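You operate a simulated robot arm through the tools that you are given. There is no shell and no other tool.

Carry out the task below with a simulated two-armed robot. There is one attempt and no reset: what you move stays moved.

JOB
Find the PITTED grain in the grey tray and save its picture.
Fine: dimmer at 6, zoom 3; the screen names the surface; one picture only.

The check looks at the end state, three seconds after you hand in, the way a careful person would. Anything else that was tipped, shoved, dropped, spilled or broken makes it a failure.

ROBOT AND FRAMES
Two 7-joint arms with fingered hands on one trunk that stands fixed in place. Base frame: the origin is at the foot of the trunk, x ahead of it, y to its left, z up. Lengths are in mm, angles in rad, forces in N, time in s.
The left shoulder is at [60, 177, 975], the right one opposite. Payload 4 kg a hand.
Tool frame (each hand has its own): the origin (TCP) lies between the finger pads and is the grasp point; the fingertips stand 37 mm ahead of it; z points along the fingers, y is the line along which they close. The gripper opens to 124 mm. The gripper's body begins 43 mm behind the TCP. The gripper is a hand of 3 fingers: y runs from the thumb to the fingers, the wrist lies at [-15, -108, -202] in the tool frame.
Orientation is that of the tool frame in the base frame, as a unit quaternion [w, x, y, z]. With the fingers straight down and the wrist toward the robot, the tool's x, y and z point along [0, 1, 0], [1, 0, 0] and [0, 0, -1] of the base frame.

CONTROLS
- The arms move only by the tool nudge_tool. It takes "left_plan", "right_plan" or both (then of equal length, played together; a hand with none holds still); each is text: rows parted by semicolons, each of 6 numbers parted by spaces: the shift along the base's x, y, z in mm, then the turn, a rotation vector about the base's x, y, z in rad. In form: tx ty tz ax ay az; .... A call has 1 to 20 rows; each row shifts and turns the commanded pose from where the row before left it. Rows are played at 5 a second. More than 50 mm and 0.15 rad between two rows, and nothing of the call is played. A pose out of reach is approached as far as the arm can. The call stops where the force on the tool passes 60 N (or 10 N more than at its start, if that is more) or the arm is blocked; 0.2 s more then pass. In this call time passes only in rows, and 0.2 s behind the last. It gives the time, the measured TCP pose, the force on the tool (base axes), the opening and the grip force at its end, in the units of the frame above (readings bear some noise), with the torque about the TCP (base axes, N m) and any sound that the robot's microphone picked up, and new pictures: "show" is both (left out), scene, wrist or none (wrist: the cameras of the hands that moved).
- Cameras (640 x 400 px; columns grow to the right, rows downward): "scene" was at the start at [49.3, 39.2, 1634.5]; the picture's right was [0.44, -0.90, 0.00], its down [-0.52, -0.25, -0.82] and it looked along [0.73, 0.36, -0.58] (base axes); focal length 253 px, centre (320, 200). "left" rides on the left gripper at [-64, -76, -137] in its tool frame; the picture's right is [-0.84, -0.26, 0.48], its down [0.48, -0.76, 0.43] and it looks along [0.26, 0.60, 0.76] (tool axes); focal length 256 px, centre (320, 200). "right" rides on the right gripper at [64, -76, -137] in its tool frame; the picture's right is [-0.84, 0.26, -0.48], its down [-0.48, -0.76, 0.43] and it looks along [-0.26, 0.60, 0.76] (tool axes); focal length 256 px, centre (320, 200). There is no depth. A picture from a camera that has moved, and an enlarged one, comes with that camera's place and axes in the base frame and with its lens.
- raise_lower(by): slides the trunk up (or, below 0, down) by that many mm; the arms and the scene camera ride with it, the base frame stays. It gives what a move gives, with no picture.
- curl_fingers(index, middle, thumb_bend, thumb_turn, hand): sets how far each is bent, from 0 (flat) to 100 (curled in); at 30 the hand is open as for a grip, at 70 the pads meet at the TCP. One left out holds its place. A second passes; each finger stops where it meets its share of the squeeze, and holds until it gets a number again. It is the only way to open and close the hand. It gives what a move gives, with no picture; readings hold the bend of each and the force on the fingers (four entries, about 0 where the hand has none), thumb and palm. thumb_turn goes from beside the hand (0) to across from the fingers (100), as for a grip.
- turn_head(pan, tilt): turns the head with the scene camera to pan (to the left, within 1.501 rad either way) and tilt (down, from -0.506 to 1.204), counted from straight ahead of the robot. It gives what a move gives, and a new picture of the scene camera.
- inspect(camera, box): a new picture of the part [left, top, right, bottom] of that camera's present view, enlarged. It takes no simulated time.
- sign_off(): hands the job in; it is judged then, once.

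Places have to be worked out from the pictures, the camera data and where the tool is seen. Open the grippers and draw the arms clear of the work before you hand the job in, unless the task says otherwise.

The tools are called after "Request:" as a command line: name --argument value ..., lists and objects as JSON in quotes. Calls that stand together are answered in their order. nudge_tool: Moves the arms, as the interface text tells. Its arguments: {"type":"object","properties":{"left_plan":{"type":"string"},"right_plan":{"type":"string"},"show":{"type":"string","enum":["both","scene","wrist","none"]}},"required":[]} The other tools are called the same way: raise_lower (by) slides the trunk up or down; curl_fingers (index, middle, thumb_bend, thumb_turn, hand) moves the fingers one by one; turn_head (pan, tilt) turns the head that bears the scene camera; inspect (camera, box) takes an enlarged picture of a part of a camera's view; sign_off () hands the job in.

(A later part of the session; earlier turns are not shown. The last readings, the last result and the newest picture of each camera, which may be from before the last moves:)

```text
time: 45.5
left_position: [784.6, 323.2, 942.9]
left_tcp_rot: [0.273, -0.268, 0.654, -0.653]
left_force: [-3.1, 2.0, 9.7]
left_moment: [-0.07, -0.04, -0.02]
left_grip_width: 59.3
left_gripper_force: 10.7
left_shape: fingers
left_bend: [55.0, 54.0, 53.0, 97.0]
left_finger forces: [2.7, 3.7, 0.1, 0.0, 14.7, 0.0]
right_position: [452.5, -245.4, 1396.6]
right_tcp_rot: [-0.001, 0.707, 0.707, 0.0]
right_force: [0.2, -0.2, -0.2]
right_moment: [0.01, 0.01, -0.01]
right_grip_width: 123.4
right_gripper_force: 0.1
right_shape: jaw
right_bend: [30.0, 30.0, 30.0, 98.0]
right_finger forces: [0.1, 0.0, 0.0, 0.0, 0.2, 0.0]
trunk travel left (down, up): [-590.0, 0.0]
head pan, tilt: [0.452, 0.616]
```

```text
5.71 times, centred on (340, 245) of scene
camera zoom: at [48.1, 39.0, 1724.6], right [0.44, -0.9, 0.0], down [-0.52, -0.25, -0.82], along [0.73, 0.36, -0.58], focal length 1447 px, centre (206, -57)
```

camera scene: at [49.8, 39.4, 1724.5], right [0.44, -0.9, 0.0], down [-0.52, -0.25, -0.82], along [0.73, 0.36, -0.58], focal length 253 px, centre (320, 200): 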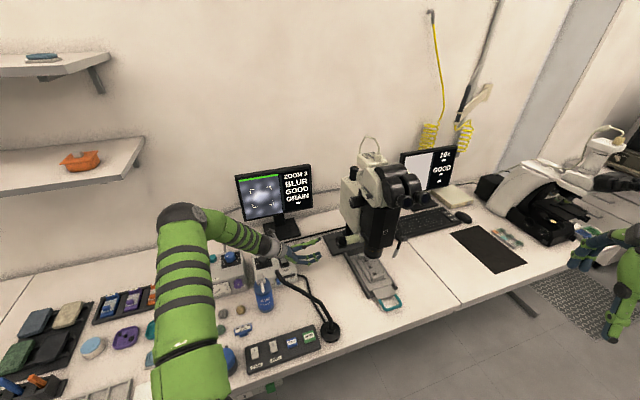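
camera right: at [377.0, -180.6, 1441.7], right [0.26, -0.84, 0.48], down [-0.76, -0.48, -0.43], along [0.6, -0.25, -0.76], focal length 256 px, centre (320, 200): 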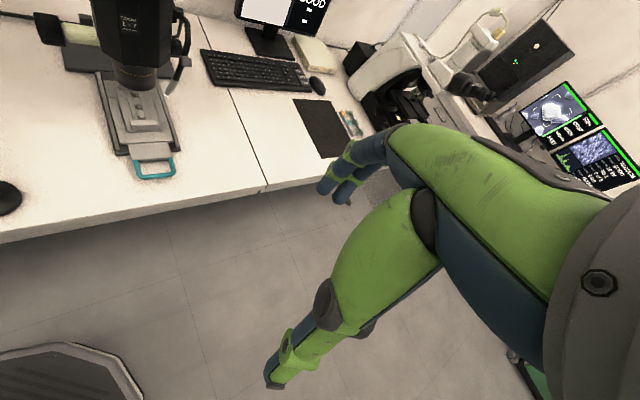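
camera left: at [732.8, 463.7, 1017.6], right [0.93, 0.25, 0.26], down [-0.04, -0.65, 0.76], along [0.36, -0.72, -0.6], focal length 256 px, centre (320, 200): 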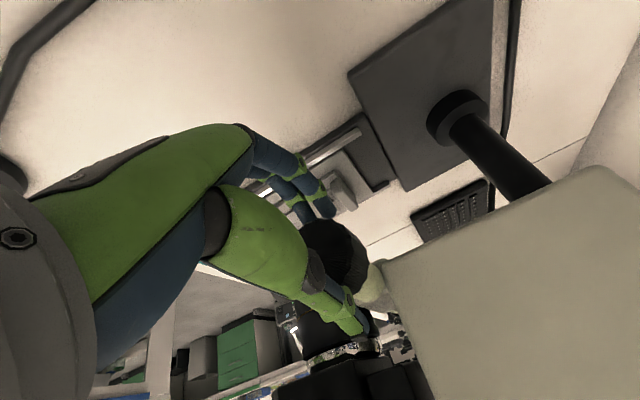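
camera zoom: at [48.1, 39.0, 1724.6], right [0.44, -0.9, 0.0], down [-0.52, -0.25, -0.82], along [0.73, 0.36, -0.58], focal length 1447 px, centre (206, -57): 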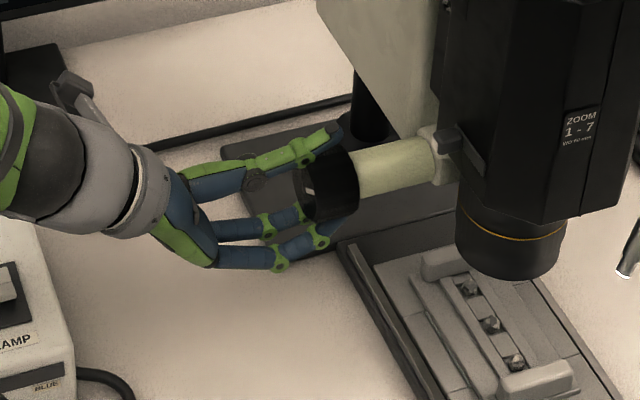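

The thumb presses harder than the fingers, so I raise the hand 2.5 mm and tighten.

Request:
nudge_tool --left_plan "0 0 2.5 0 0 0" --show "none"

Request:
curl_fingers --hand "left" --index 64 --middle 64 --thumb_bend 60

```text
time: 45.9
left_position: [783.1, 323.7, 943.9]
left_tcp_rot: [0.273, -0.27, 0.654, -0.652]
left_force: [-0.6, 2.0, 4.2]
left_moment: [0.05, 0.08, -0.01]
left_grip_width: 59.2
left_gripper_force: 9.8
left_shape: fingers
left_bend: [54.0, 54.0, 53.0, 97.0]
left_finger forces: [3.9, 4.9, 0.0, 0.0, 11.6, 0.0]
right_position: [453.8, -243.6, 1396.5]
right_tcp_rot: [0.0, 0.707, 0.707, -0.001]
right_force: [0.4, 0.4, -0.1]
right_moment: [-0.01, 0.0, 0.0]
right_grip_width: 123.7
right_gripper_force: 0.2
right_shape: jaw
right_bend: [30.0, 30.0, 30.0, 98.0]
right_finger forces: [0.0, 0.0, 0.0, 0.0, 0.1, 0.0]
trunk travel left (down, up): [-590.0, 0.0]
head pan, tilt: [0.452, 0.616]
```

```text
time: 46.9
left_position: [784.0, 323.2, 942.2]
left_tcp_rot: [0.273, -0.269, 0.654, -0.652]
left_force: [-6.4, 2.6, -2.4]
left_moment: [0.33, 0.38, -0.11]
left_grip_width: 58.0
left_gripper_force: 19.3
left_shape: fingers
left_bend: [56.0, 56.0, 54.0, 97.0]
left_finger forces: [10.1, 11.8, 0.1, 0.0, 17.0, 0.0]
right_position: [453.3, -244.7, 1396.2]
right_tcp_rot: [0.0, 0.707, 0.707, 0.0]
right_force: [0.2, 0.0, -0.2]
right_moment: [-0.01, -0.03, -0.02]
right_grip_width: 123.8
right_gripper_force: 0.0
right_shape: jaw
right_bend: [30.0, 30.0, 30.0, 98.0]
right_finger forces: [0.0, 0.1, 0.1, 0.1, 0.0, 0.0]
trunk travel left (down, up): [-590.0, 0.0]
head pan, tilt: [0.452, 0.616]
```

Firm and balanced. I turn the focus knob 0.3 rad counter-clockwise (which raises the wrist away from the gooseneck) and compare the screen.

Request:
nudge_tool --left_plan "0 0 0 -0.0707 0.0707 0;0 0 0 -0.0707 0.0707 0;0 0 0 -0.0707 0.0707 0" --show "scene"

Request:
inspect --camera "scene" --box '[230, 160, 320, 220]'

Request:
inspect --camera "scene" --box '[290, 210, 390, 280]'

```text
time: 47.6
left_position: [784.6, 322.7, 944.1]
left_tcp_rot: [-0.171, 0.364, -0.606, 0.686]
left_force: [-7.3, 5.4, -4.9]
left_moment: [0.42, 0.36, -0.18]
left_grip_width: 57.9
left_gripper_force: 20.2
left_shape: fingers
left_bend: [56.0, 56.0, 54.0, 97.0]
left_finger forces: [11.1, 12.2, 0.1, 0.0, 17.3, 0.0]
right_position: [453.8, -243.0, 1397.1]
right_tcp_rot: [0.0, 0.707, 0.707, 0.0]
right_force: [-0.8, 0.4, 0.9]
right_moment: [0.0, 0.01, -0.02]
right_grip_width: 123.6
right_gripper_force: 0.0
right_shape: jaw
right_bend: [30.0, 30.0, 30.0, 98.0]
right_finger forces: [0.1, 0.0, 0.1, 0.1, 0.0, 0.0]
trunk travel left (down, up): [-590.0, 0.0]
head pan, tilt: [0.452, 0.616]
camera scene: at [49.2, 40.0, 1724.4], right [0.44, -0.9, 0.0], down [-0.52, -0.25, -0.82], along [0.73, 0.36, -0.58], focal length 253 px, centre (320, 200)
```

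scene: 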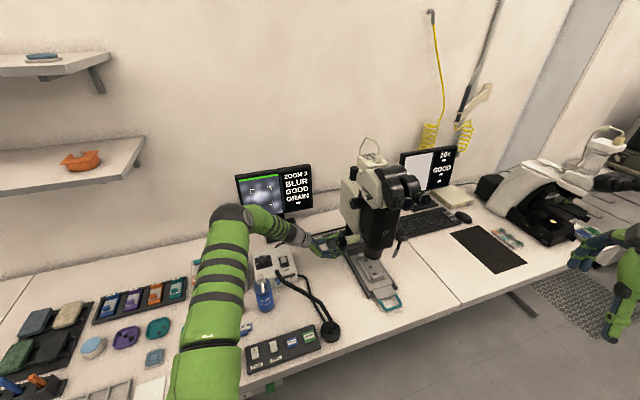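

```text
6.67 times, centred on (275, 190) of scene
camera zoom: at [49.2, 40.0, 1724.4], right [0.44, -0.9, 0.0], down [-0.52, -0.25, -0.82], along [0.73, 0.36, -0.58], focal length 1688 px, centre (620, 267)
```

zoom: 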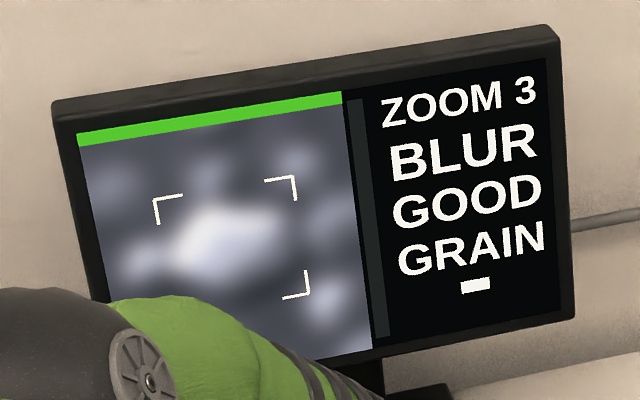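

```text
5.71 times, centred on (340, 245) of scene
camera zoom: at [49.2, 40.0, 1724.4], right [0.44, -0.9, 0.0], down [-0.52, -0.25, -0.82], along [0.73, 0.36, -0.58], focal length 1447 px, centre (206, -57)
```

zoom: 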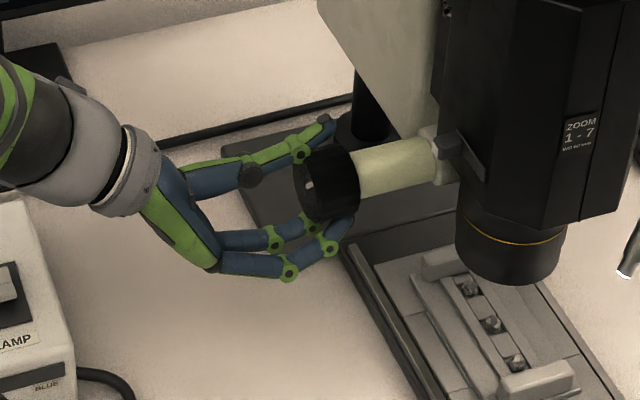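

Blur looks about the same or slightly worse. I turn the other way, 0.7 rad clockwise, and compare.

Request:
nudge_tool --left_plan "0 0 0 0.0707 -0.0707 0;0 0 0 0.0707 -0.0707 0;0 0 0 0.0707 -0.0707 0;0 0 0 0.0707 -0.0707 0;0 0 0 0.0707 -0.0707 0;0 0 0 0.0707 -0.0707 0;0 0 0 0.0707 -0.0707 0" --show "scene"

Request:
inspect --camera "scene" --box '[230, 160, 320, 220]'

Request:
inspect --camera "scene" --box '[240, 210, 390, 340]'

```text
time: 49.2
left_position: [783.9, 322.9, 942.9]
left_tcp_rot: [0.397, -0.133, 0.695, -0.584]
left_force: [-13.7, 3.5, -2.6]
left_moment: [0.21, 0.31, -0.07]
left_grip_width: 57.3
left_gripper_force: 21.7
left_shape: fingers
left_bend: [56.0, 56.0, 54.0, 97.0]
left_finger forces: [9.1, 11.9, 0.1, 0.1, 22.2, 0.1]
right_position: [451.7, -245.1, 1396.8]
right_tcp_rot: [0.0, 0.707, 0.707, 0.0]
right_force: [-0.5, 0.2, 0.2]
right_moment: [-0.01, 0.02, 0.03]
right_grip_width: 123.5
right_gripper_force: 0.1
right_shape: jaw
right_bend: [30.0, 30.0, 30.0, 98.0]
right_finger forces: [0.0, 0.0, 0.1, 0.0, 0.1, 0.0]
trunk travel left (down, up): [-590.0, 0.0]
head pan, tilt: [0.452, 0.616]
camera scene: at [48.2, 39.9, 1724.6], right [0.44, -0.9, 0.0], down [-0.52, -0.25, -0.82], along [0.73, 0.36, -0.58], focal length 253 px, centre (320, 200)
```

scene: 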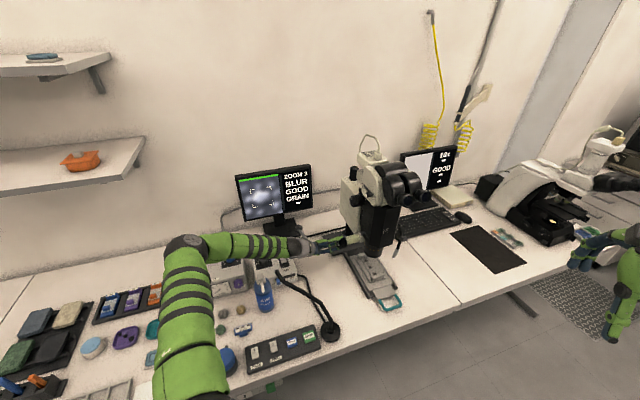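

```text
6.67 times, centred on (275, 190) of scene
camera zoom: at [48.2, 39.9, 1724.6], right [0.44, -0.9, 0.0], down [-0.52, -0.25, -0.82], along [0.73, 0.36, -0.58], focal length 1688 px, centre (620, 267)
```

zoom: 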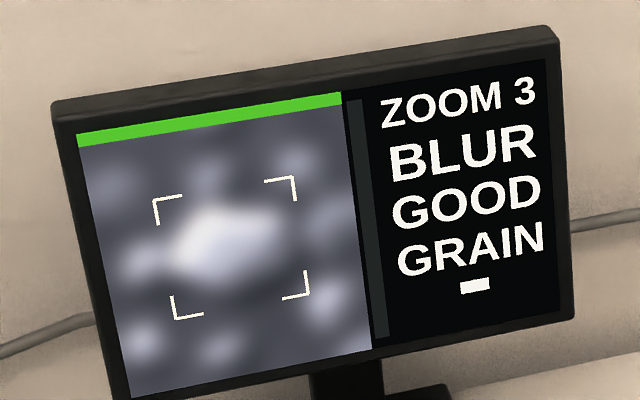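

```text
3.08 times, centred on (315, 275) of scene
camera zoom: at [48.2, 39.9, 1724.6], right [0.44, -0.9, 0.0], down [-0.52, -0.25, -0.82], along [0.73, 0.36, -0.58], focal length 779 px, centre (335, -31)
```

zoom: 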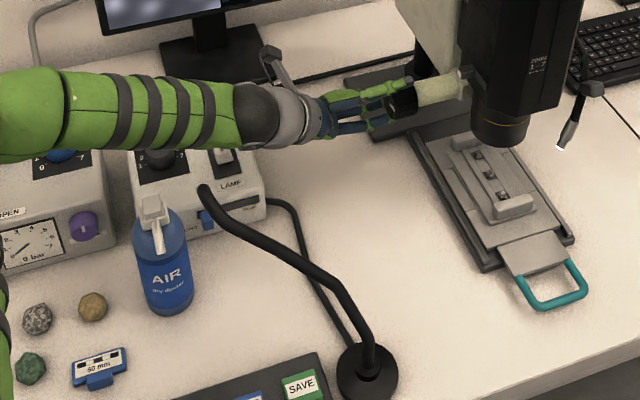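

I take a tighter enlargement of the screen as a sharpness baseline.

Request:
inspect --camera "scene" --box '[244, 182, 284, 212]'

```text
13.33 times, centred on (264, 197) of scene
camera zoom: at [48.2, 39.9, 1724.6], right [0.44, -0.9, 0.0], down [-0.52, -0.25, -0.82], along [0.73, 0.36, -0.58], focal length 3376 px, centre (1067, 240)
```

zoom: 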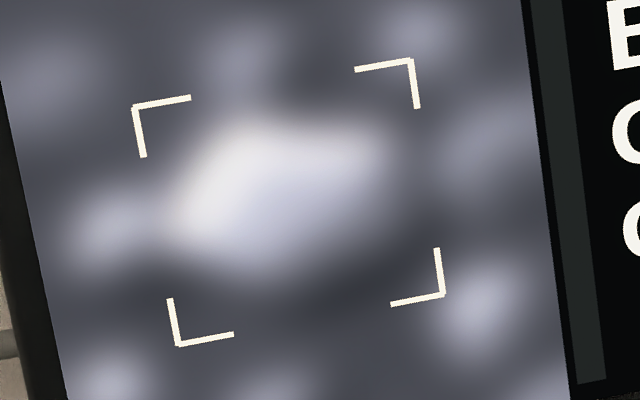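

To go further clockwise I ratchet: release, rotate the hand back 0.9 rad, regrip, then turn forward.

Request:
curl_fingers --hand "left" --index 46 --middle 46 --thumb_bend 46

Request:
nudge_tool --left_plan "0 0 0 -0.0919 0.0919 0;0 0 0 -0.0919 0.0919 0;0 0 0 -0.0919 0.0919 0;0 0 0 -0.0919 0.0919 0;0 0 0 -0.0919 0.0919 0;0 0 0 -0.0919 0.0919 0;0 0 0 -0.0919 0.0919 0" --show "both"

Request:
inspect --camera "scene" --box '[290, 210, 390, 280]'

```text
time: 50.2
left_position: [785.8, 323.0, 944.7]
left_tcp_rot: [0.396, -0.133, 0.694, -0.586]
left_force: [0.0, -0.1, 0.2]
left_moment: [0.0, 0.0, 0.01]
left_grip_width: 74.8
left_gripper_force: 0.1
left_shape: fingers
left_bend: [46.0, 46.0, 46.0, 97.0]
left_finger forces: [0.1, 0.1, 0.1, 0.1, 0.0, 0.0]
right_position: [454.2, -243.6, 1395.6]
right_tcp_rot: [0.001, 0.708, 0.707, 0.0]
right_force: [-0.6, -0.2, 0.1]
right_moment: [0.01, 0.01, 0.0]
right_grip_width: 123.5
right_gripper_force: 0.0
right_shape: jaw
right_bend: [30.0, 30.0, 30.0, 98.0]
right_finger forces: [0.0, 0.0, 0.0, 0.1, 0.0, 0.0]
trunk travel left (down, up): [-590.0, 0.0]
head pan, tilt: [0.452, 0.616]
```

```text
time: 51.9
left_position: [785.0, 321.6, 944.3]
left_tcp_rot: [-0.097, 0.426, -0.565, 0.7]
left_force: [0.2, 0.0, 0.1]
left_moment: [0.0, 0.0, 0.01]
left_grip_width: 74.8
left_gripper_force: 0.2
left_shape: fingers
left_bend: [46.0, 46.0, 46.0, 98.0]
left_finger forces: [0.1, 0.0, 0.0, 0.0, 0.1, 0.0]
right_position: [454.1, -245.0, 1396.4]
right_tcp_rot: [0.0, 0.707, 0.707, 0.001]
right_force: [0.5, 0.3, -0.5]
right_moment: [0.04, 0.0, -0.01]
right_grip_width: 123.8
right_gripper_force: 0.2
right_shape: jaw
right_bend: [30.0, 30.0, 30.0, 98.0]
right_finger forces: [0.1, 0.0, 0.1, 0.0, 0.0, 0.1]
trunk travel left (down, up): [-590.0, 0.0]
head pan, tilt: [0.452, 0.616]
camera scene: at [49.7, 39.2, 1724.5], right [0.44, -0.9, 0.0], down [-0.52, -0.25, -0.82], along [0.73, 0.36, -0.58], focal length 253 px, centre (320, 200)
camera left: at [753.8, 484.1, 979.0], right [0.95, 0.26, -0.18], down [0.27, -0.34, 0.9], along [0.17, -0.9, -0.4], focal length 256 px, centre (320, 200)
```

scene: 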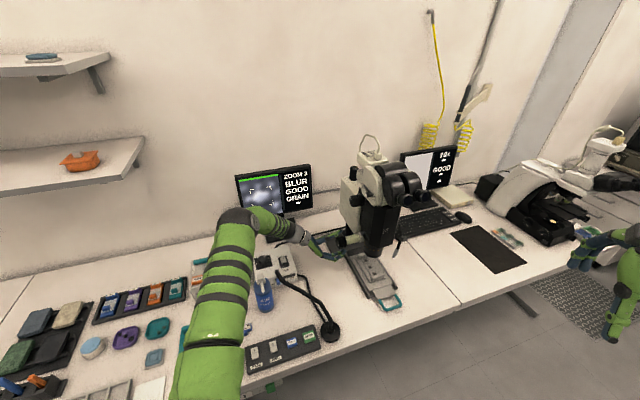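
left: 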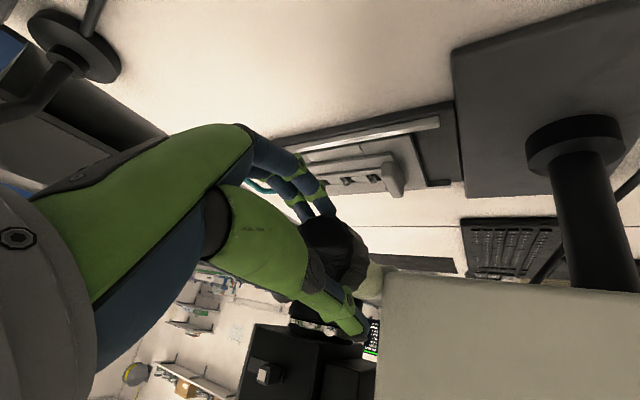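

```text
5.71 times, centred on (340, 245) of scene
camera zoom: at [49.7, 39.2, 1724.5], right [0.44, -0.9, 0.0], down [-0.52, -0.25, -0.82], along [0.73, 0.36, -0.58], focal length 1447 px, centre (206, -57)
```

zoom: 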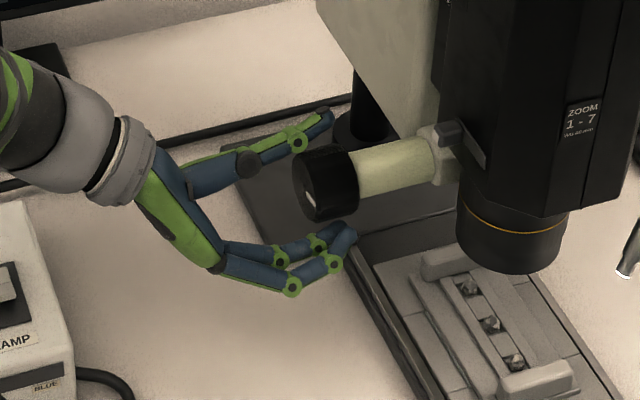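

Turning clockwise raises the microscope head. The body label gives the working distance, so I read it to know which direction to go.

Request:
inspect --camera "scene" --box '[384, 224, 402, 238]'

Request:
inspect --camera "scene" --box '[340, 210, 410, 310]'

Request:
inspect --camera "scene" --box '[244, 182, 284, 212]'

```text
16.00 times, centred on (393, 231) of scene
camera zoom: at [49.7, 39.2, 1724.5], right [0.44, -0.9, 0.0], down [-0.52, -0.25, -0.82], along [0.73, 0.36, -0.58], focal length 4051 px, centre (-848, -296)
```

zoom: 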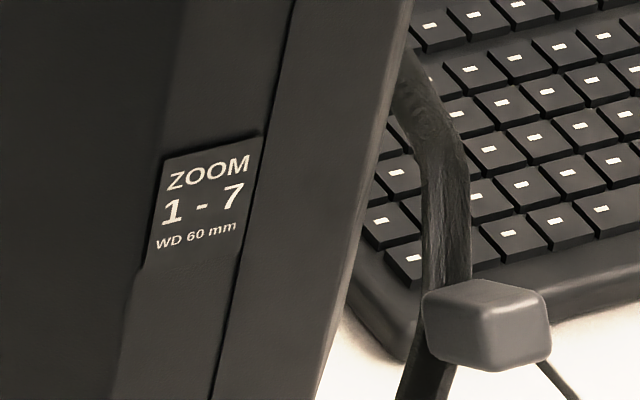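

```text
4.00 times, centred on (375, 260) of scene
camera zoom: at [49.7, 39.2, 1724.5], right [0.44, -0.9, 0.0], down [-0.52, -0.25, -0.82], along [0.73, 0.36, -0.58], focal length 1013 px, centre (100, -40)
```

zoom: 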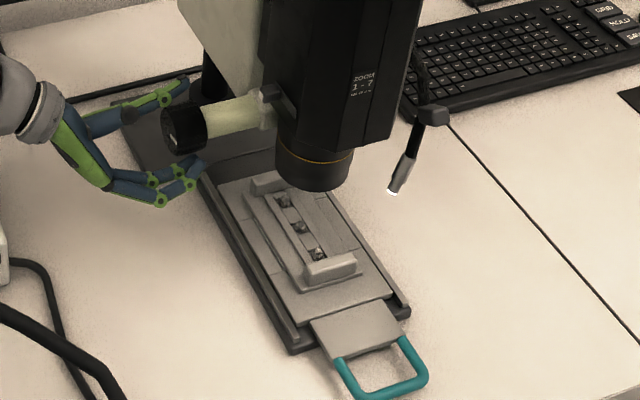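

```text
13.33 times, centred on (264, 197) of scene
camera zoom: at [49.7, 39.2, 1724.5], right [0.44, -0.9, 0.0], down [-0.52, -0.25, -0.82], along [0.73, 0.36, -0.58], focal length 3376 px, centre (1067, 240)
```

zoom: 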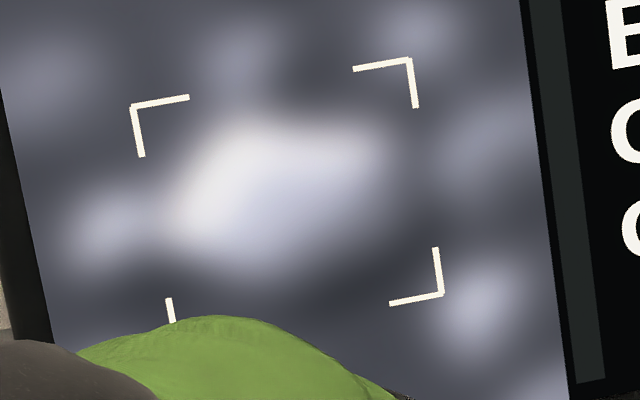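

The label says WD 60 mm; I measure the lens bottom at about z = 921 and the grains at about z = 806, so the distance is ~115 mm and the head must go down ~55 mm. That means counter-clockwise turning (about 20 mm per rad); I rotate the open hand forward to regrip.

Request:
nudge_tool --left_plan "0 0 0 0.0955 -0.0955 0;0 0 0 0.0955 -0.0955 0;0 0 0 0.0955 -0.0955 0;0 0 0 0.0955 -0.0955 0;0 0 0 0.0955 -0.0955 0;0 0 0 0.0955 -0.0955 0;0 0 0 0.0955 -0.0955 0;0 0 0 0.0778 -0.0778 0" --show "scene"

Request:
curl_fingers --hand "left" --index 63 --middle 63 --thumb_bend 59

```text
time: 53.6
left_position: [785.2, 322.2, 943.5]
left_tcp_rot: [0.439, -0.082, 0.702, -0.555]
left_force: [-0.1, 0.2, -0.1]
left_moment: [0.03, 0.02, -0.01]
left_grip_width: 74.6
left_gripper_force: 0.0
left_shape: fingers
left_bend: [46.0, 46.0, 46.0, 98.0]
left_finger forces: [0.0, 0.1, 0.1, 0.0, 0.0, 0.1]
right_position: [453.0, -244.8, 1395.9]
right_tcp_rot: [0.001, 0.707, 0.707, 0.0]
right_force: [0.3, 0.1, 0.3]
right_moment: [0.01, -0.02, -0.01]
right_grip_width: 123.6
right_gripper_force: 0.0
right_shape: jaw
right_bend: [30.0, 30.0, 30.0, 98.0]
right_finger forces: [0.0, 0.0, 0.0, 0.1, 0.0, 0.1]
trunk travel left (down, up): [-590.0, 0.0]
head pan, tilt: [0.452, 0.616]
camera scene: at [49.4, 39.1, 1724.6], right [0.44, -0.9, 0.0], down [-0.52, -0.25, -0.82], along [0.73, 0.36, -0.58], focal length 253 px, centre (320, 200)
```

scene: 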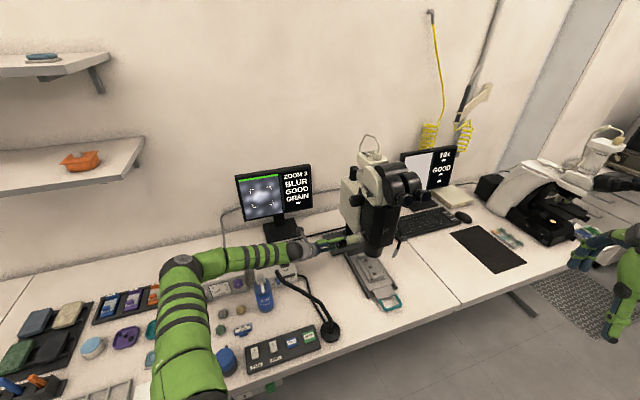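

```text
time: 54.6
left_position: [784.2, 323.5, 943.5]
left_tcp_rot: [0.438, -0.084, 0.702, -0.555]
left_force: [-6.3, 3.1, 0.4]
left_moment: [0.27, 0.24, 0.14]
left_grip_width: 57.2
left_gripper_force: 18.3
left_shape: fingers
left_bend: [56.0, 56.0, 54.0, 97.0]
left_finger forces: [7.5, 10.3, 0.0, 0.0, 18.1, 0.1]
right_position: [452.9, -244.6, 1397.1]
right_tcp_rot: [0.001, 0.707, 0.707, 0.001]
right_force: [0.2, 0.2, 0.2]
right_moment: [0.0, -0.01, -0.05]
right_grip_width: 123.5
right_gripper_force: 0.0
right_shape: jaw
right_bend: [30.0, 30.0, 30.0, 98.0]
right_finger forces: [0.0, 0.0, 0.0, 0.1, 0.1, 0.0]
trunk travel left (down, up): [-590.0, 0.0]
head pan, tilt: [0.452, 0.616]
```

Gripped and balanced. I turn counter-clockwise 1.0 rad in steps and look at the screen.

Request:
nudge_tool --left_plan "0 0 0 -0.0707 0.0707 0;0 0 0 -0.0707 0.0707 0;0 0 0 -0.0707 0.0707 0;0 0 0 -0.0707 0.0707 0;0 0 0 -0.0707 0.0707 0;0 0 0 -0.0707 0.0707 0;0 0 0 -0.0707 0.0707 0;0 0 0 -0.0707 0.0707 0;0 0 0 -0.0707 0.0707 0;0 0 0 -0.0707 0.0707 0" --show "scene"

Request:
inspect --camera "scene" --box '[244, 182, 284, 212]'

Request:
inspect --camera "scene" --box '[290, 210, 390, 280]'

```text
time: 56.9
left_position: [784.4, 324.2, 943.6]
left_tcp_rot: [-0.118, 0.412, -0.575, 0.697]
left_force: [-2.2, 11.6, -9.2]
left_moment: [0.4, 0.32, 0.01]
left_grip_width: 57.0
left_gripper_force: 19.1
left_shape: fingers
left_bend: [56.0, 56.0, 54.0, 96.0]
left_finger forces: [10.3, 10.9, 0.0, 0.0, 17.7, 0.0]
right_position: [454.3, -244.2, 1396.5]
right_tcp_rot: [0.001, 0.706, 0.708, -0.001]
right_force: [0.1, 1.2, 1.3]
right_moment: [-0.04, 0.02, -0.03]
right_grip_width: 123.5
right_gripper_force: 0.1
right_shape: jaw
right_bend: [30.0, 30.0, 30.0, 98.0]
right_finger forces: [0.1, 0.0, 0.1, 0.0, 0.0, 0.0]
trunk travel left (down, up): [-590.0, 0.0]
head pan, tilt: [0.452, 0.616]
camera scene: at [49.9, 40.8, 1724.4], right [0.44, -0.9, 0.0], down [-0.52, -0.25, -0.82], along [0.73, 0.36, -0.58], focal length 253 px, centre (320, 200)
```

scene: 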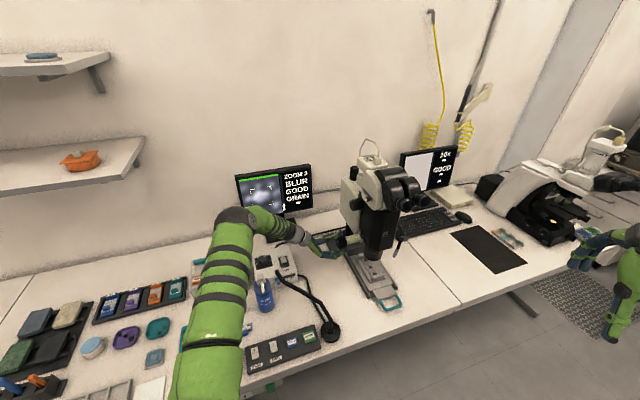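

```text
13.33 times, centred on (264, 197) of scene
camera zoom: at [49.9, 40.8, 1724.4], right [0.44, -0.9, 0.0], down [-0.52, -0.25, -0.82], along [0.73, 0.36, -0.58], focal length 3376 px, centre (1067, 240)
```

zoom: 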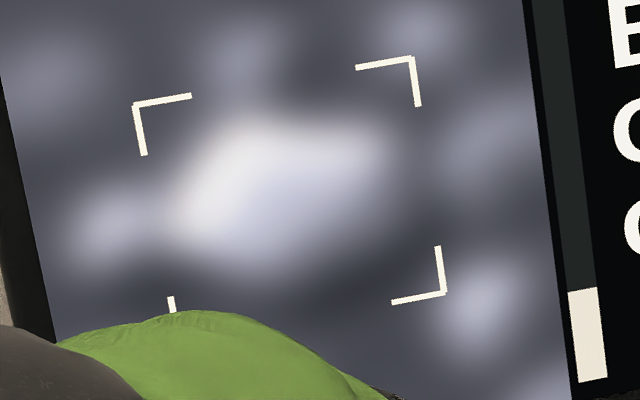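

```text
5.71 times, centred on (340, 245) of scene
camera zoom: at [49.9, 40.8, 1724.4], right [0.44, -0.9, 0.0], down [-0.52, -0.25, -0.82], along [0.73, 0.36, -0.58], focal length 1447 px, centre (206, -57)
```

zoom: 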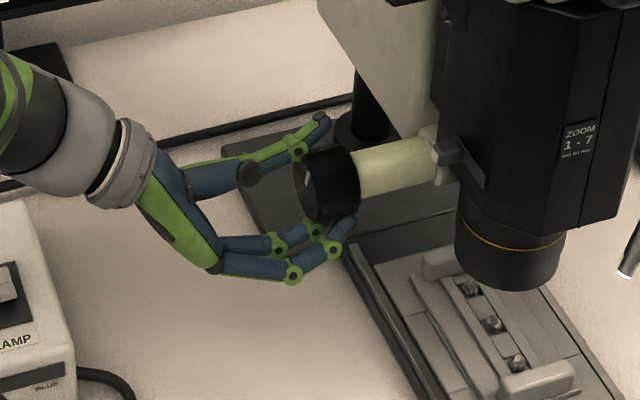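

The white focus meter reappeared, so counter-clockwise is right. I do another stroke: release, rotate back, regrip, turn.

Request:
curl_fingers --hand "left" --index 46 --middle 46 --thumb_bend 46

Request:
nudge_tool --left_plan "0 0 0 0.0955 -0.0955 0;0 0 0 0.0955 -0.0955 0;0 0 0 0.0955 -0.0955 0;0 0 0 0.0955 -0.0955 0;0 0 0 0.0955 -0.0955 0;0 0 0 0.0955 -0.0955 0;0 0 0 0.0955 -0.0955 0;0 0 0 0.0460 -0.0460 0" --show "none"

Request:
curl_fingers --hand "left" --index 63 --middle 63 --thumb_bend 59

Request:
nudge_tool --left_plan "0 0 0 -0.0707 0.0707 0;0 0 0 -0.0707 0.0707 0;0 0 0 -0.0707 0.0707 0;0 0 0 -0.0707 0.0707 0;0 0 0 -0.0707 0.0707 0;0 0 0 -0.0707 0.0707 0;0 0 0 -0.0707 0.0707 0;0 0 0 -0.0707 0.0707 0;0 0 0 -0.0707 0.0707 0;0 0 0 -0.0707 0.0707 0" --show "scene"

Request:
inspect --camera "scene" --box '[230, 160, 320, 220]'

Request:
inspect --camera "scene" --box '[290, 210, 390, 280]'

```text
time: 57.9
left_position: [784.5, 322.3, 944.0]
left_tcp_rot: [-0.119, 0.409, -0.577, 0.697]
left_force: [0.7, -0.1, 1.3]
left_moment: [-0.01, 0.0, -0.04]
left_grip_width: 74.4
left_gripper_force: 0.0
left_shape: fingers
left_bend: [46.0, 46.0, 46.0, 97.0]
left_finger forces: [0.0, 0.0, 0.0, 0.1, 0.0, 0.0]
right_position: [453.9, -244.9, 1394.2]
right_tcp_rot: [0.001, 0.707, 0.707, 0.001]
right_force: [-0.2, -0.2, 0.5]
right_moment: [0.03, -0.02, -0.03]
right_grip_width: 123.7
right_gripper_force: 0.1
right_shape: jaw
right_bend: [30.0, 30.0, 30.0, 98.0]
right_finger forces: [0.0, 0.0, 0.0, 0.0, 0.0, 0.1]
trunk travel left (down, up): [-590.0, 0.0]
head pan, tilt: [0.452, 0.616]
```

```text
time: 59.6
left_position: [784.4, 322.5, 944.9]
left_tcp_rot: [0.441, -0.079, 0.703, -0.553]
left_force: [-0.4, 0.2, 1.0]
left_moment: [0.0, 0.0, 0.04]
left_grip_width: 74.5
left_gripper_force: 0.1
left_shape: fingers
left_bend: [46.0, 46.0, 46.0, 98.0]
left_finger forces: [0.0, 0.0, 0.0, 0.0, 0.0, 0.0]
right_position: [453.3, -244.4, 1395.4]
right_tcp_rot: [0.0, 0.707, 0.707, 0.0]
right_force: [-0.1, -0.3, -0.9]
right_moment: [-0.01, -0.02, -0.01]
right_grip_width: 123.6
right_gripper_force: 0.0
right_shape: jaw
right_bend: [30.0, 30.0, 30.0, 98.0]
right_finger forces: [0.0, 0.1, 0.0, 0.0, 0.0, 0.0]
trunk travel left (down, up): [-590.0, 0.0]
head pan, tilt: [0.452, 0.616]
```

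```text
time: 60.6
left_position: [783.7, 322.6, 943.8]
left_tcp_rot: [0.441, -0.08, 0.702, -0.553]
left_force: [-5.8, 2.9, -1.7]
left_moment: [0.24, 0.22, 0.16]
left_grip_width: 57.3
left_gripper_force: 18.5
left_shape: fingers
left_bend: [56.0, 55.0, 54.0, 97.0]
left_finger forces: [8.2, 10.5, 0.0, 0.1, 17.8, 0.0]
right_position: [452.6, -244.1, 1395.3]
right_tcp_rot: [0.0, 0.707, 0.707, 0.0]
right_force: [-1.1, -0.6, 0.5]
right_moment: [-0.03, -0.01, 0.03]
right_grip_width: 123.9
right_gripper_force: 0.2
right_shape: jaw
right_bend: [30.0, 30.0, 30.0, 98.0]
right_finger forces: [0.1, 0.0, 0.1, 0.0, 0.1, 0.0]
trunk travel left (down, up): [-590.0, 0.0]
head pan, tilt: [0.452, 0.616]
```

```text
time: 62.9
left_position: [784.2, 324.7, 942.8]
left_tcp_rot: [-0.122, 0.409, -0.578, 0.696]
left_force: [-2.7, 11.4, -6.9]
left_moment: [0.38, 0.29, 0.02]
left_grip_width: 56.6
left_gripper_force: 19.4
left_shape: fingers
left_bend: [56.0, 56.0, 54.0, 96.0]
left_finger forces: [10.3, 10.2, 0.0, 0.0, 17.8, 0.1]
right_position: [453.8, -242.8, 1397.1]
right_tcp_rot: [0.0, 0.707, 0.707, -0.001]
right_force: [-0.9, -0.3, -0.2]
right_moment: [0.01, -0.02, 0.03]
right_grip_width: 123.8
right_gripper_force: 0.1
right_shape: jaw
right_bend: [30.0, 30.0, 30.0, 98.0]
right_finger forces: [0.0, 0.0, 0.0, 0.1, 0.0, 0.1]
trunk travel left (down, up): [-590.0, 0.0]
head pan, tilt: [0.452, 0.616]
camera scene: at [49.8, 40.7, 1724.4], right [0.44, -0.9, 0.0], down [-0.52, -0.25, -0.82], along [0.73, 0.36, -0.58], focal length 253 px, centre (320, 200)
```

scene: 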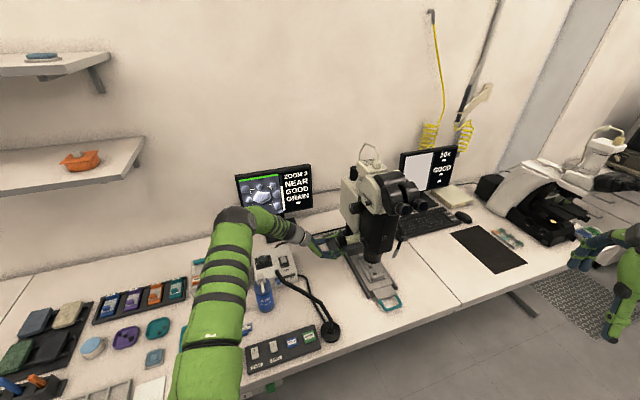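

```text
6.67 times, centred on (275, 190) of scene
camera zoom: at [49.8, 40.7, 1724.4], right [0.44, -0.9, 0.0], down [-0.52, -0.25, -0.82], along [0.73, 0.36, -0.58], focal length 1688 px, centre (620, 267)
```

zoom: 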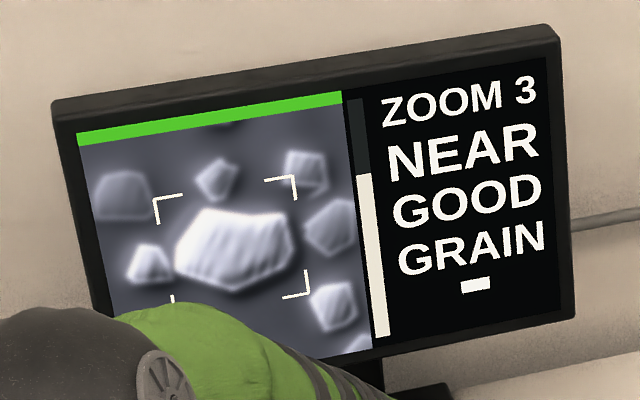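

```text
5.71 times, centred on (340, 245) of scene
camera zoom: at [49.8, 40.7, 1724.4], right [0.44, -0.9, 0.0], down [-0.52, -0.25, -0.82], along [0.73, 0.36, -0.58], focal length 1447 px, centre (206, -57)
```

zoom: 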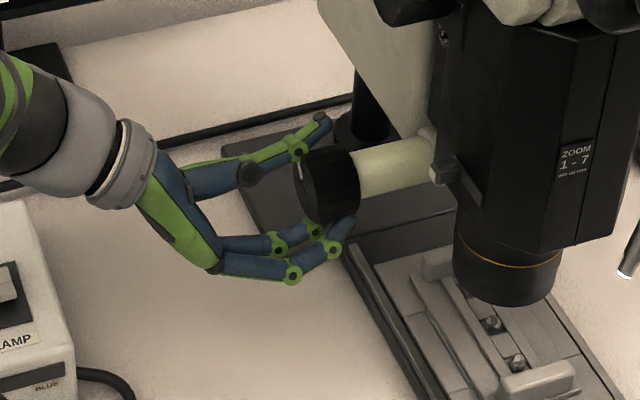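

NEAR, with the meter at ~70% — nearly in focus. I turn a further 0.15 rad and check.

Request:
nudge_tool --left_plan "0 0 0 -0.053 0.053 0;0 0 0 -0.053 0.053 0" --show "none"

Request:
inspect --camera "scene" --box '[230, 160, 320, 220]'

```text
time: 63.5
left_position: [785.8, 324.4, 942.6]
left_tcp_rot: [-0.068, 0.45, -0.545, 0.704]
left_force: [-4.0, 12.1, -9.8]
left_moment: [0.41, 0.29, -0.01]
left_grip_width: 57.1
left_gripper_force: 19.4
left_shape: fingers
left_bend: [56.0, 56.0, 54.0, 95.0]
left_finger forces: [10.6, 10.4, 0.0, 0.1, 18.2, 0.1]
right_position: [454.0, -243.8, 1396.7]
right_tcp_rot: [0.0, 0.707, 0.707, 0.0]
right_force: [-0.6, -0.4, -0.1]
right_moment: [0.02, -0.04, 0.04]
right_grip_width: 123.8
right_gripper_force: 0.0
right_shape: jaw
right_bend: [30.0, 30.0, 30.0, 98.0]
right_finger forces: [0.0, 0.1, 0.0, 0.0, 0.0, 0.1]
trunk travel left (down, up): [-590.0, 0.0]
head pan, tilt: [0.452, 0.616]
```

```text
6.67 times, centred on (275, 190) of scene
camera zoom: at [49.9, 40.8, 1724.4], right [0.44, -0.9, 0.0], down [-0.52, -0.25, -0.82], along [0.73, 0.36, -0.58], focal length 1688 px, centre (620, 267)
```

zoom: 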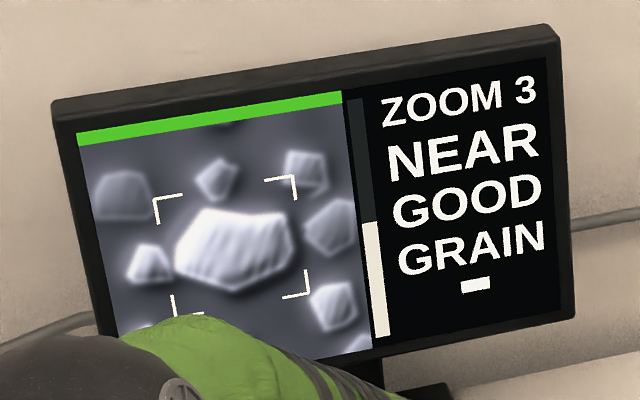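

The meter fell to ~48%, so the peak was passed. I turn back clockwise in small steps.

Request:
nudge_tool --left_plan "0 0 0 0.053 -0.053 0;0 0 0 0.053 -0.053 0;0 0 0 0.053 -0.053 0" --show "none"

Request:
inspect --camera "scene" --box '[230, 160, 320, 220]'

```text
time: 64.2
left_position: [785.0, 323.8, 943.3]
left_tcp_rot: [-0.148, 0.385, -0.593, 0.691]
left_force: [-7.0, 12.9, -8.0]
left_moment: [0.37, 0.34, -0.02]
left_grip_width: 56.8
left_gripper_force: 20.0
left_shape: fingers
left_bend: [56.0, 55.0, 54.0, 95.0]
left_finger forces: [10.4, 11.6, 0.0, 0.0, 18.9, 0.1]
right_position: [454.1, -243.2, 1397.2]
right_tcp_rot: [0.0, 0.707, 0.707, -0.001]
right_force: [-0.4, -0.4, 0.1]
right_moment: [-0.02, 0.03, -0.02]
right_grip_width: 123.7
right_gripper_force: 0.0
right_shape: jaw
right_bend: [30.0, 30.0, 30.0, 98.0]
right_finger forces: [0.0, 0.0, 0.1, 0.1, 0.1, 0.1]
trunk travel left (down, up): [-590.0, 0.0]
head pan, tilt: [0.452, 0.616]
```

```text
6.67 times, centred on (275, 190) of scene
camera zoom: at [49.5, 40.7, 1724.4], right [0.44, -0.9, 0.0], down [-0.52, -0.25, -0.82], along [0.73, 0.36, -0.58], focal length 1688 px, centre (620, 267)
```

zoom: 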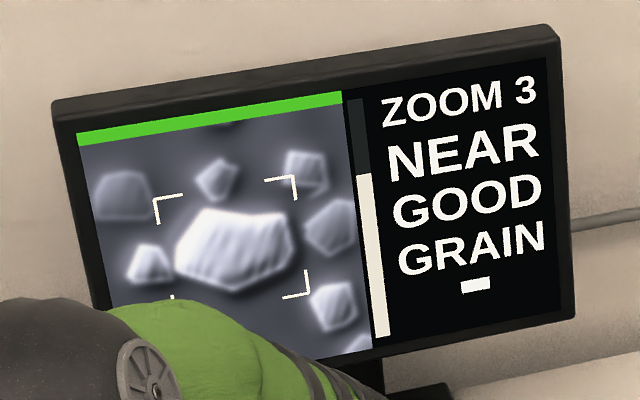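

The meter is back at ~70% and rising this way. I continue 0.15 rad clockwise.

Request:
nudge_tool --left_plan "0 0 0 0.053 -0.053 0;0 0 0 0.053 -0.053 0" --show "none"

Request:
inspect --camera "scene" --box '[230, 160, 320, 220]'

```text
time: 64.8
left_position: [785.2, 324.1, 943.3]
left_tcp_rot: [-0.2, 0.339, -0.621, 0.678]
left_force: [-8.2, 11.2, -6.0]
left_moment: [0.29, 0.36, -0.02]
left_grip_width: 56.7
left_gripper_force: 20.1
left_shape: fingers
left_bend: [56.0, 55.0, 54.0, 95.0]
left_finger forces: [9.8, 11.9, 0.0, 0.0, 18.9, 0.1]
right_position: [454.0, -243.8, 1396.6]
right_tcp_rot: [0.0, 0.708, 0.707, 0.0]
right_force: [-0.2, -0.1, -0.5]
right_moment: [0.0, -0.02, -0.01]
right_grip_width: 123.8
right_gripper_force: 0.0
right_shape: jaw
right_bend: [30.0, 30.0, 30.0, 98.0]
right_finger forces: [0.0, 0.1, 0.0, 0.0, 0.1, 0.0]
trunk travel left (down, up): [-590.0, 0.0]
head pan, tilt: [0.452, 0.616]
```

```text
6.67 times, centred on (275, 190) of scene
camera zoom: at [49.2, 40.5, 1724.4], right [0.44, -0.9, 0.0], down [-0.52, -0.25, -0.82], along [0.73, 0.36, -0.58], focal length 1688 px, centre (620, 267)
```

zoom: 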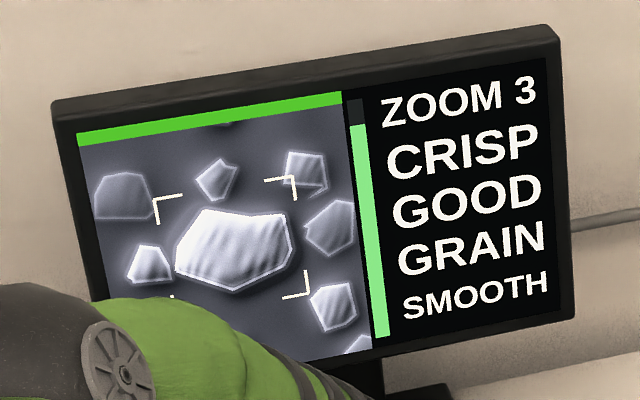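

CRISP, and the surface reads SMOOTH for this grain. I add a tiny 0.05 rad to centre the focus peak, then check.

Request:
nudge_tool --left_plan "0 0 0 0.0354 -0.0354 0" --show "none"

Request:
inspect --camera "scene" --box '[230, 160, 320, 220]'

```text
time: 65.2
left_position: [784.9, 323.2, 943.7]
left_tcp_rot: [-0.218, 0.324, -0.628, 0.673]
left_force: [-8.9, 11.8, -7.1]
left_moment: [0.35, 0.35, 0.02]
left_grip_width: 56.8
left_gripper_force: 20.3
left_shape: fingers
left_bend: [56.0, 55.0, 54.0, 96.0]
left_finger forces: [10.0, 12.1, 0.0, 0.0, 19.0, 0.1]
right_position: [452.9, -244.0, 1397.0]
right_tcp_rot: [0.0, 0.708, 0.707, 0.0]
right_force: [-0.5, 0.6, 0.6]
right_moment: [-0.01, 0.0, -0.02]
right_grip_width: 123.7
right_gripper_force: 0.1
right_shape: jaw
right_bend: [30.0, 30.0, 30.0, 98.0]
right_finger forces: [0.1, 0.1, 0.0, 0.0, 0.0, 0.0]
trunk travel left (down, up): [-590.0, 0.0]
head pan, tilt: [0.452, 0.616]
```

```text
6.67 times, centred on (275, 190) of scene
camera zoom: at [49.2, 40.6, 1724.4], right [0.44, -0.9, 0.0], down [-0.52, -0.25, -0.82], along [0.73, 0.36, -0.58], focal length 1688 px, centre (620, 267)
```

zoom: 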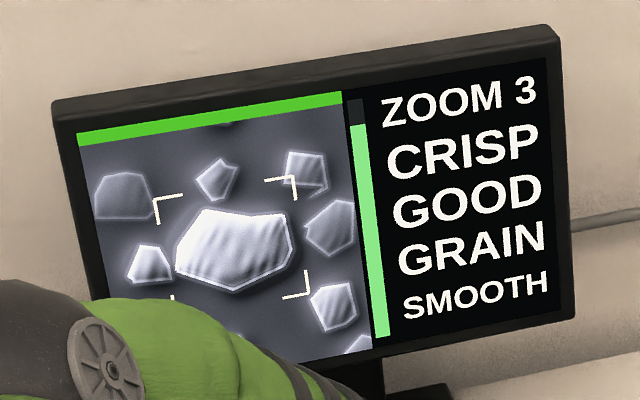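

Stable at CRISP. I release the knob and back the hand straight out along the axis, then check the screen again.

Request:
curl_fingers --hand "left" --index 44 --middle 44 --thumb_bend 44

Request:
nudge_tool --left_plan "-15 15 0 0 0 0;-30 30 0 0 0 0;-33 33 0 0 0 0;0 0 48 0 0 0;0 0 48 0 0 0;0 0 48 0 0 0" --show "scene"

Request:
inspect --camera "scene" --box '[230, 160, 320, 220]'

Request:
inspect --camera "scene" --box '[340, 220, 430, 320]'

```text
time: 66.2
left_position: [784.9, 324.6, 943.5]
left_tcp_rot: [-0.217, 0.323, -0.629, 0.674]
left_force: [0.3, 0.2, 0.7]
left_moment: [-0.01, 0.0, -0.01]
left_grip_width: 80.7
left_gripper_force: 0.0
left_shape: fingers
left_bend: [44.0, 44.0, 44.0, 97.0]
left_finger forces: [0.1, 0.0, 0.1, 0.0, 0.0, 0.0]
right_position: [453.6, -245.5, 1396.5]
right_tcp_rot: [0.0, 0.707, 0.707, 0.0]
right_force: [-1.0, -0.5, 0.1]
right_moment: [-0.01, -0.01, -0.03]
right_grip_width: 123.7
right_gripper_force: 0.0
right_shape: jaw
right_bend: [30.0, 30.0, 30.0, 98.0]
right_finger forces: [0.0, 0.1, 0.0, 0.0, 0.1, 0.0]
trunk travel left (down, up): [-590.0, 0.0]
head pan, tilt: [0.452, 0.616]
```

```text
time: 67.7
left_position: [703.8, 398.1, 1088.0]
left_tcp_rot: [-0.215, 0.323, -0.629, 0.674]
left_force: [-0.3, 0.4, 0.5]
left_moment: [0.02, -0.01, 0.0]
left_grip_width: 80.7
left_gripper_force: 0.0
left_shape: fingers
left_bend: [44.0, 44.0, 44.0, 98.0]
left_finger forces: [0.1, 0.0, 0.1, 0.0, 0.0, 0.0]
right_position: [452.2, -245.6, 1395.9]
right_tcp_rot: [0.0, 0.707, 0.707, 0.0]
right_force: [0.0, -0.7, 0.5]
right_moment: [0.02, 0.01, 0.02]
right_grip_width: 123.6
right_gripper_force: 0.1
right_shape: jaw
right_bend: [30.0, 30.0, 30.0, 98.0]
right_finger forces: [0.0, 0.1, 0.1, 0.1, 0.0, 0.1]
trunk travel left (down, up): [-590.0, 0.0]
head pan, tilt: [0.452, 0.616]
camera scene: at [48.5, 37.9, 1724.4], right [0.44, -0.9, 0.0], down [-0.52, -0.25, -0.82], along [0.73, 0.36, -0.58], focal length 253 px, centre (320, 200)
```

scene: 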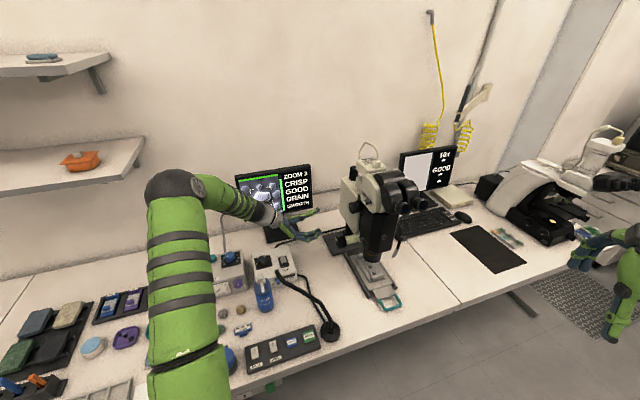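

```text
6.67 times, centred on (275, 190) of scene
camera zoom: at [48.5, 37.9, 1724.4], right [0.44, -0.9, 0.0], down [-0.52, -0.25, -0.82], along [0.73, 0.36, -0.58], focal length 1688 px, centre (620, 267)
```

zoom: 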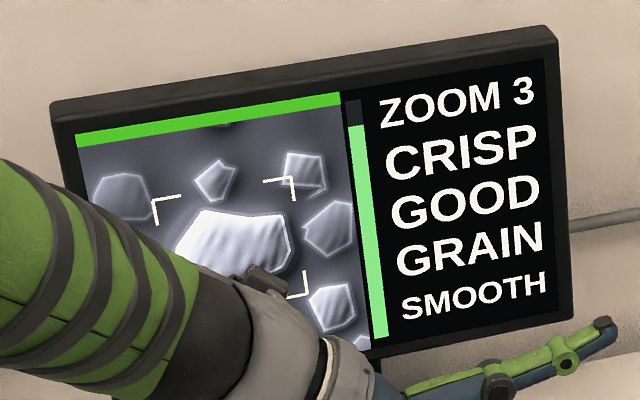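

```text
4.00 times, centred on (385, 270) of scene
camera zoom: at [48.5, 37.9, 1724.4], right [0.44, -0.9, 0.0], down [-0.52, -0.25, -0.82], along [0.73, 0.36, -0.58], focal length 1013 px, centre (60, -80)
```

zoom: 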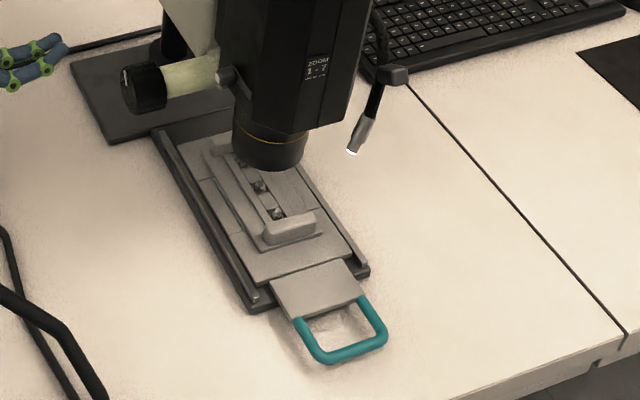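

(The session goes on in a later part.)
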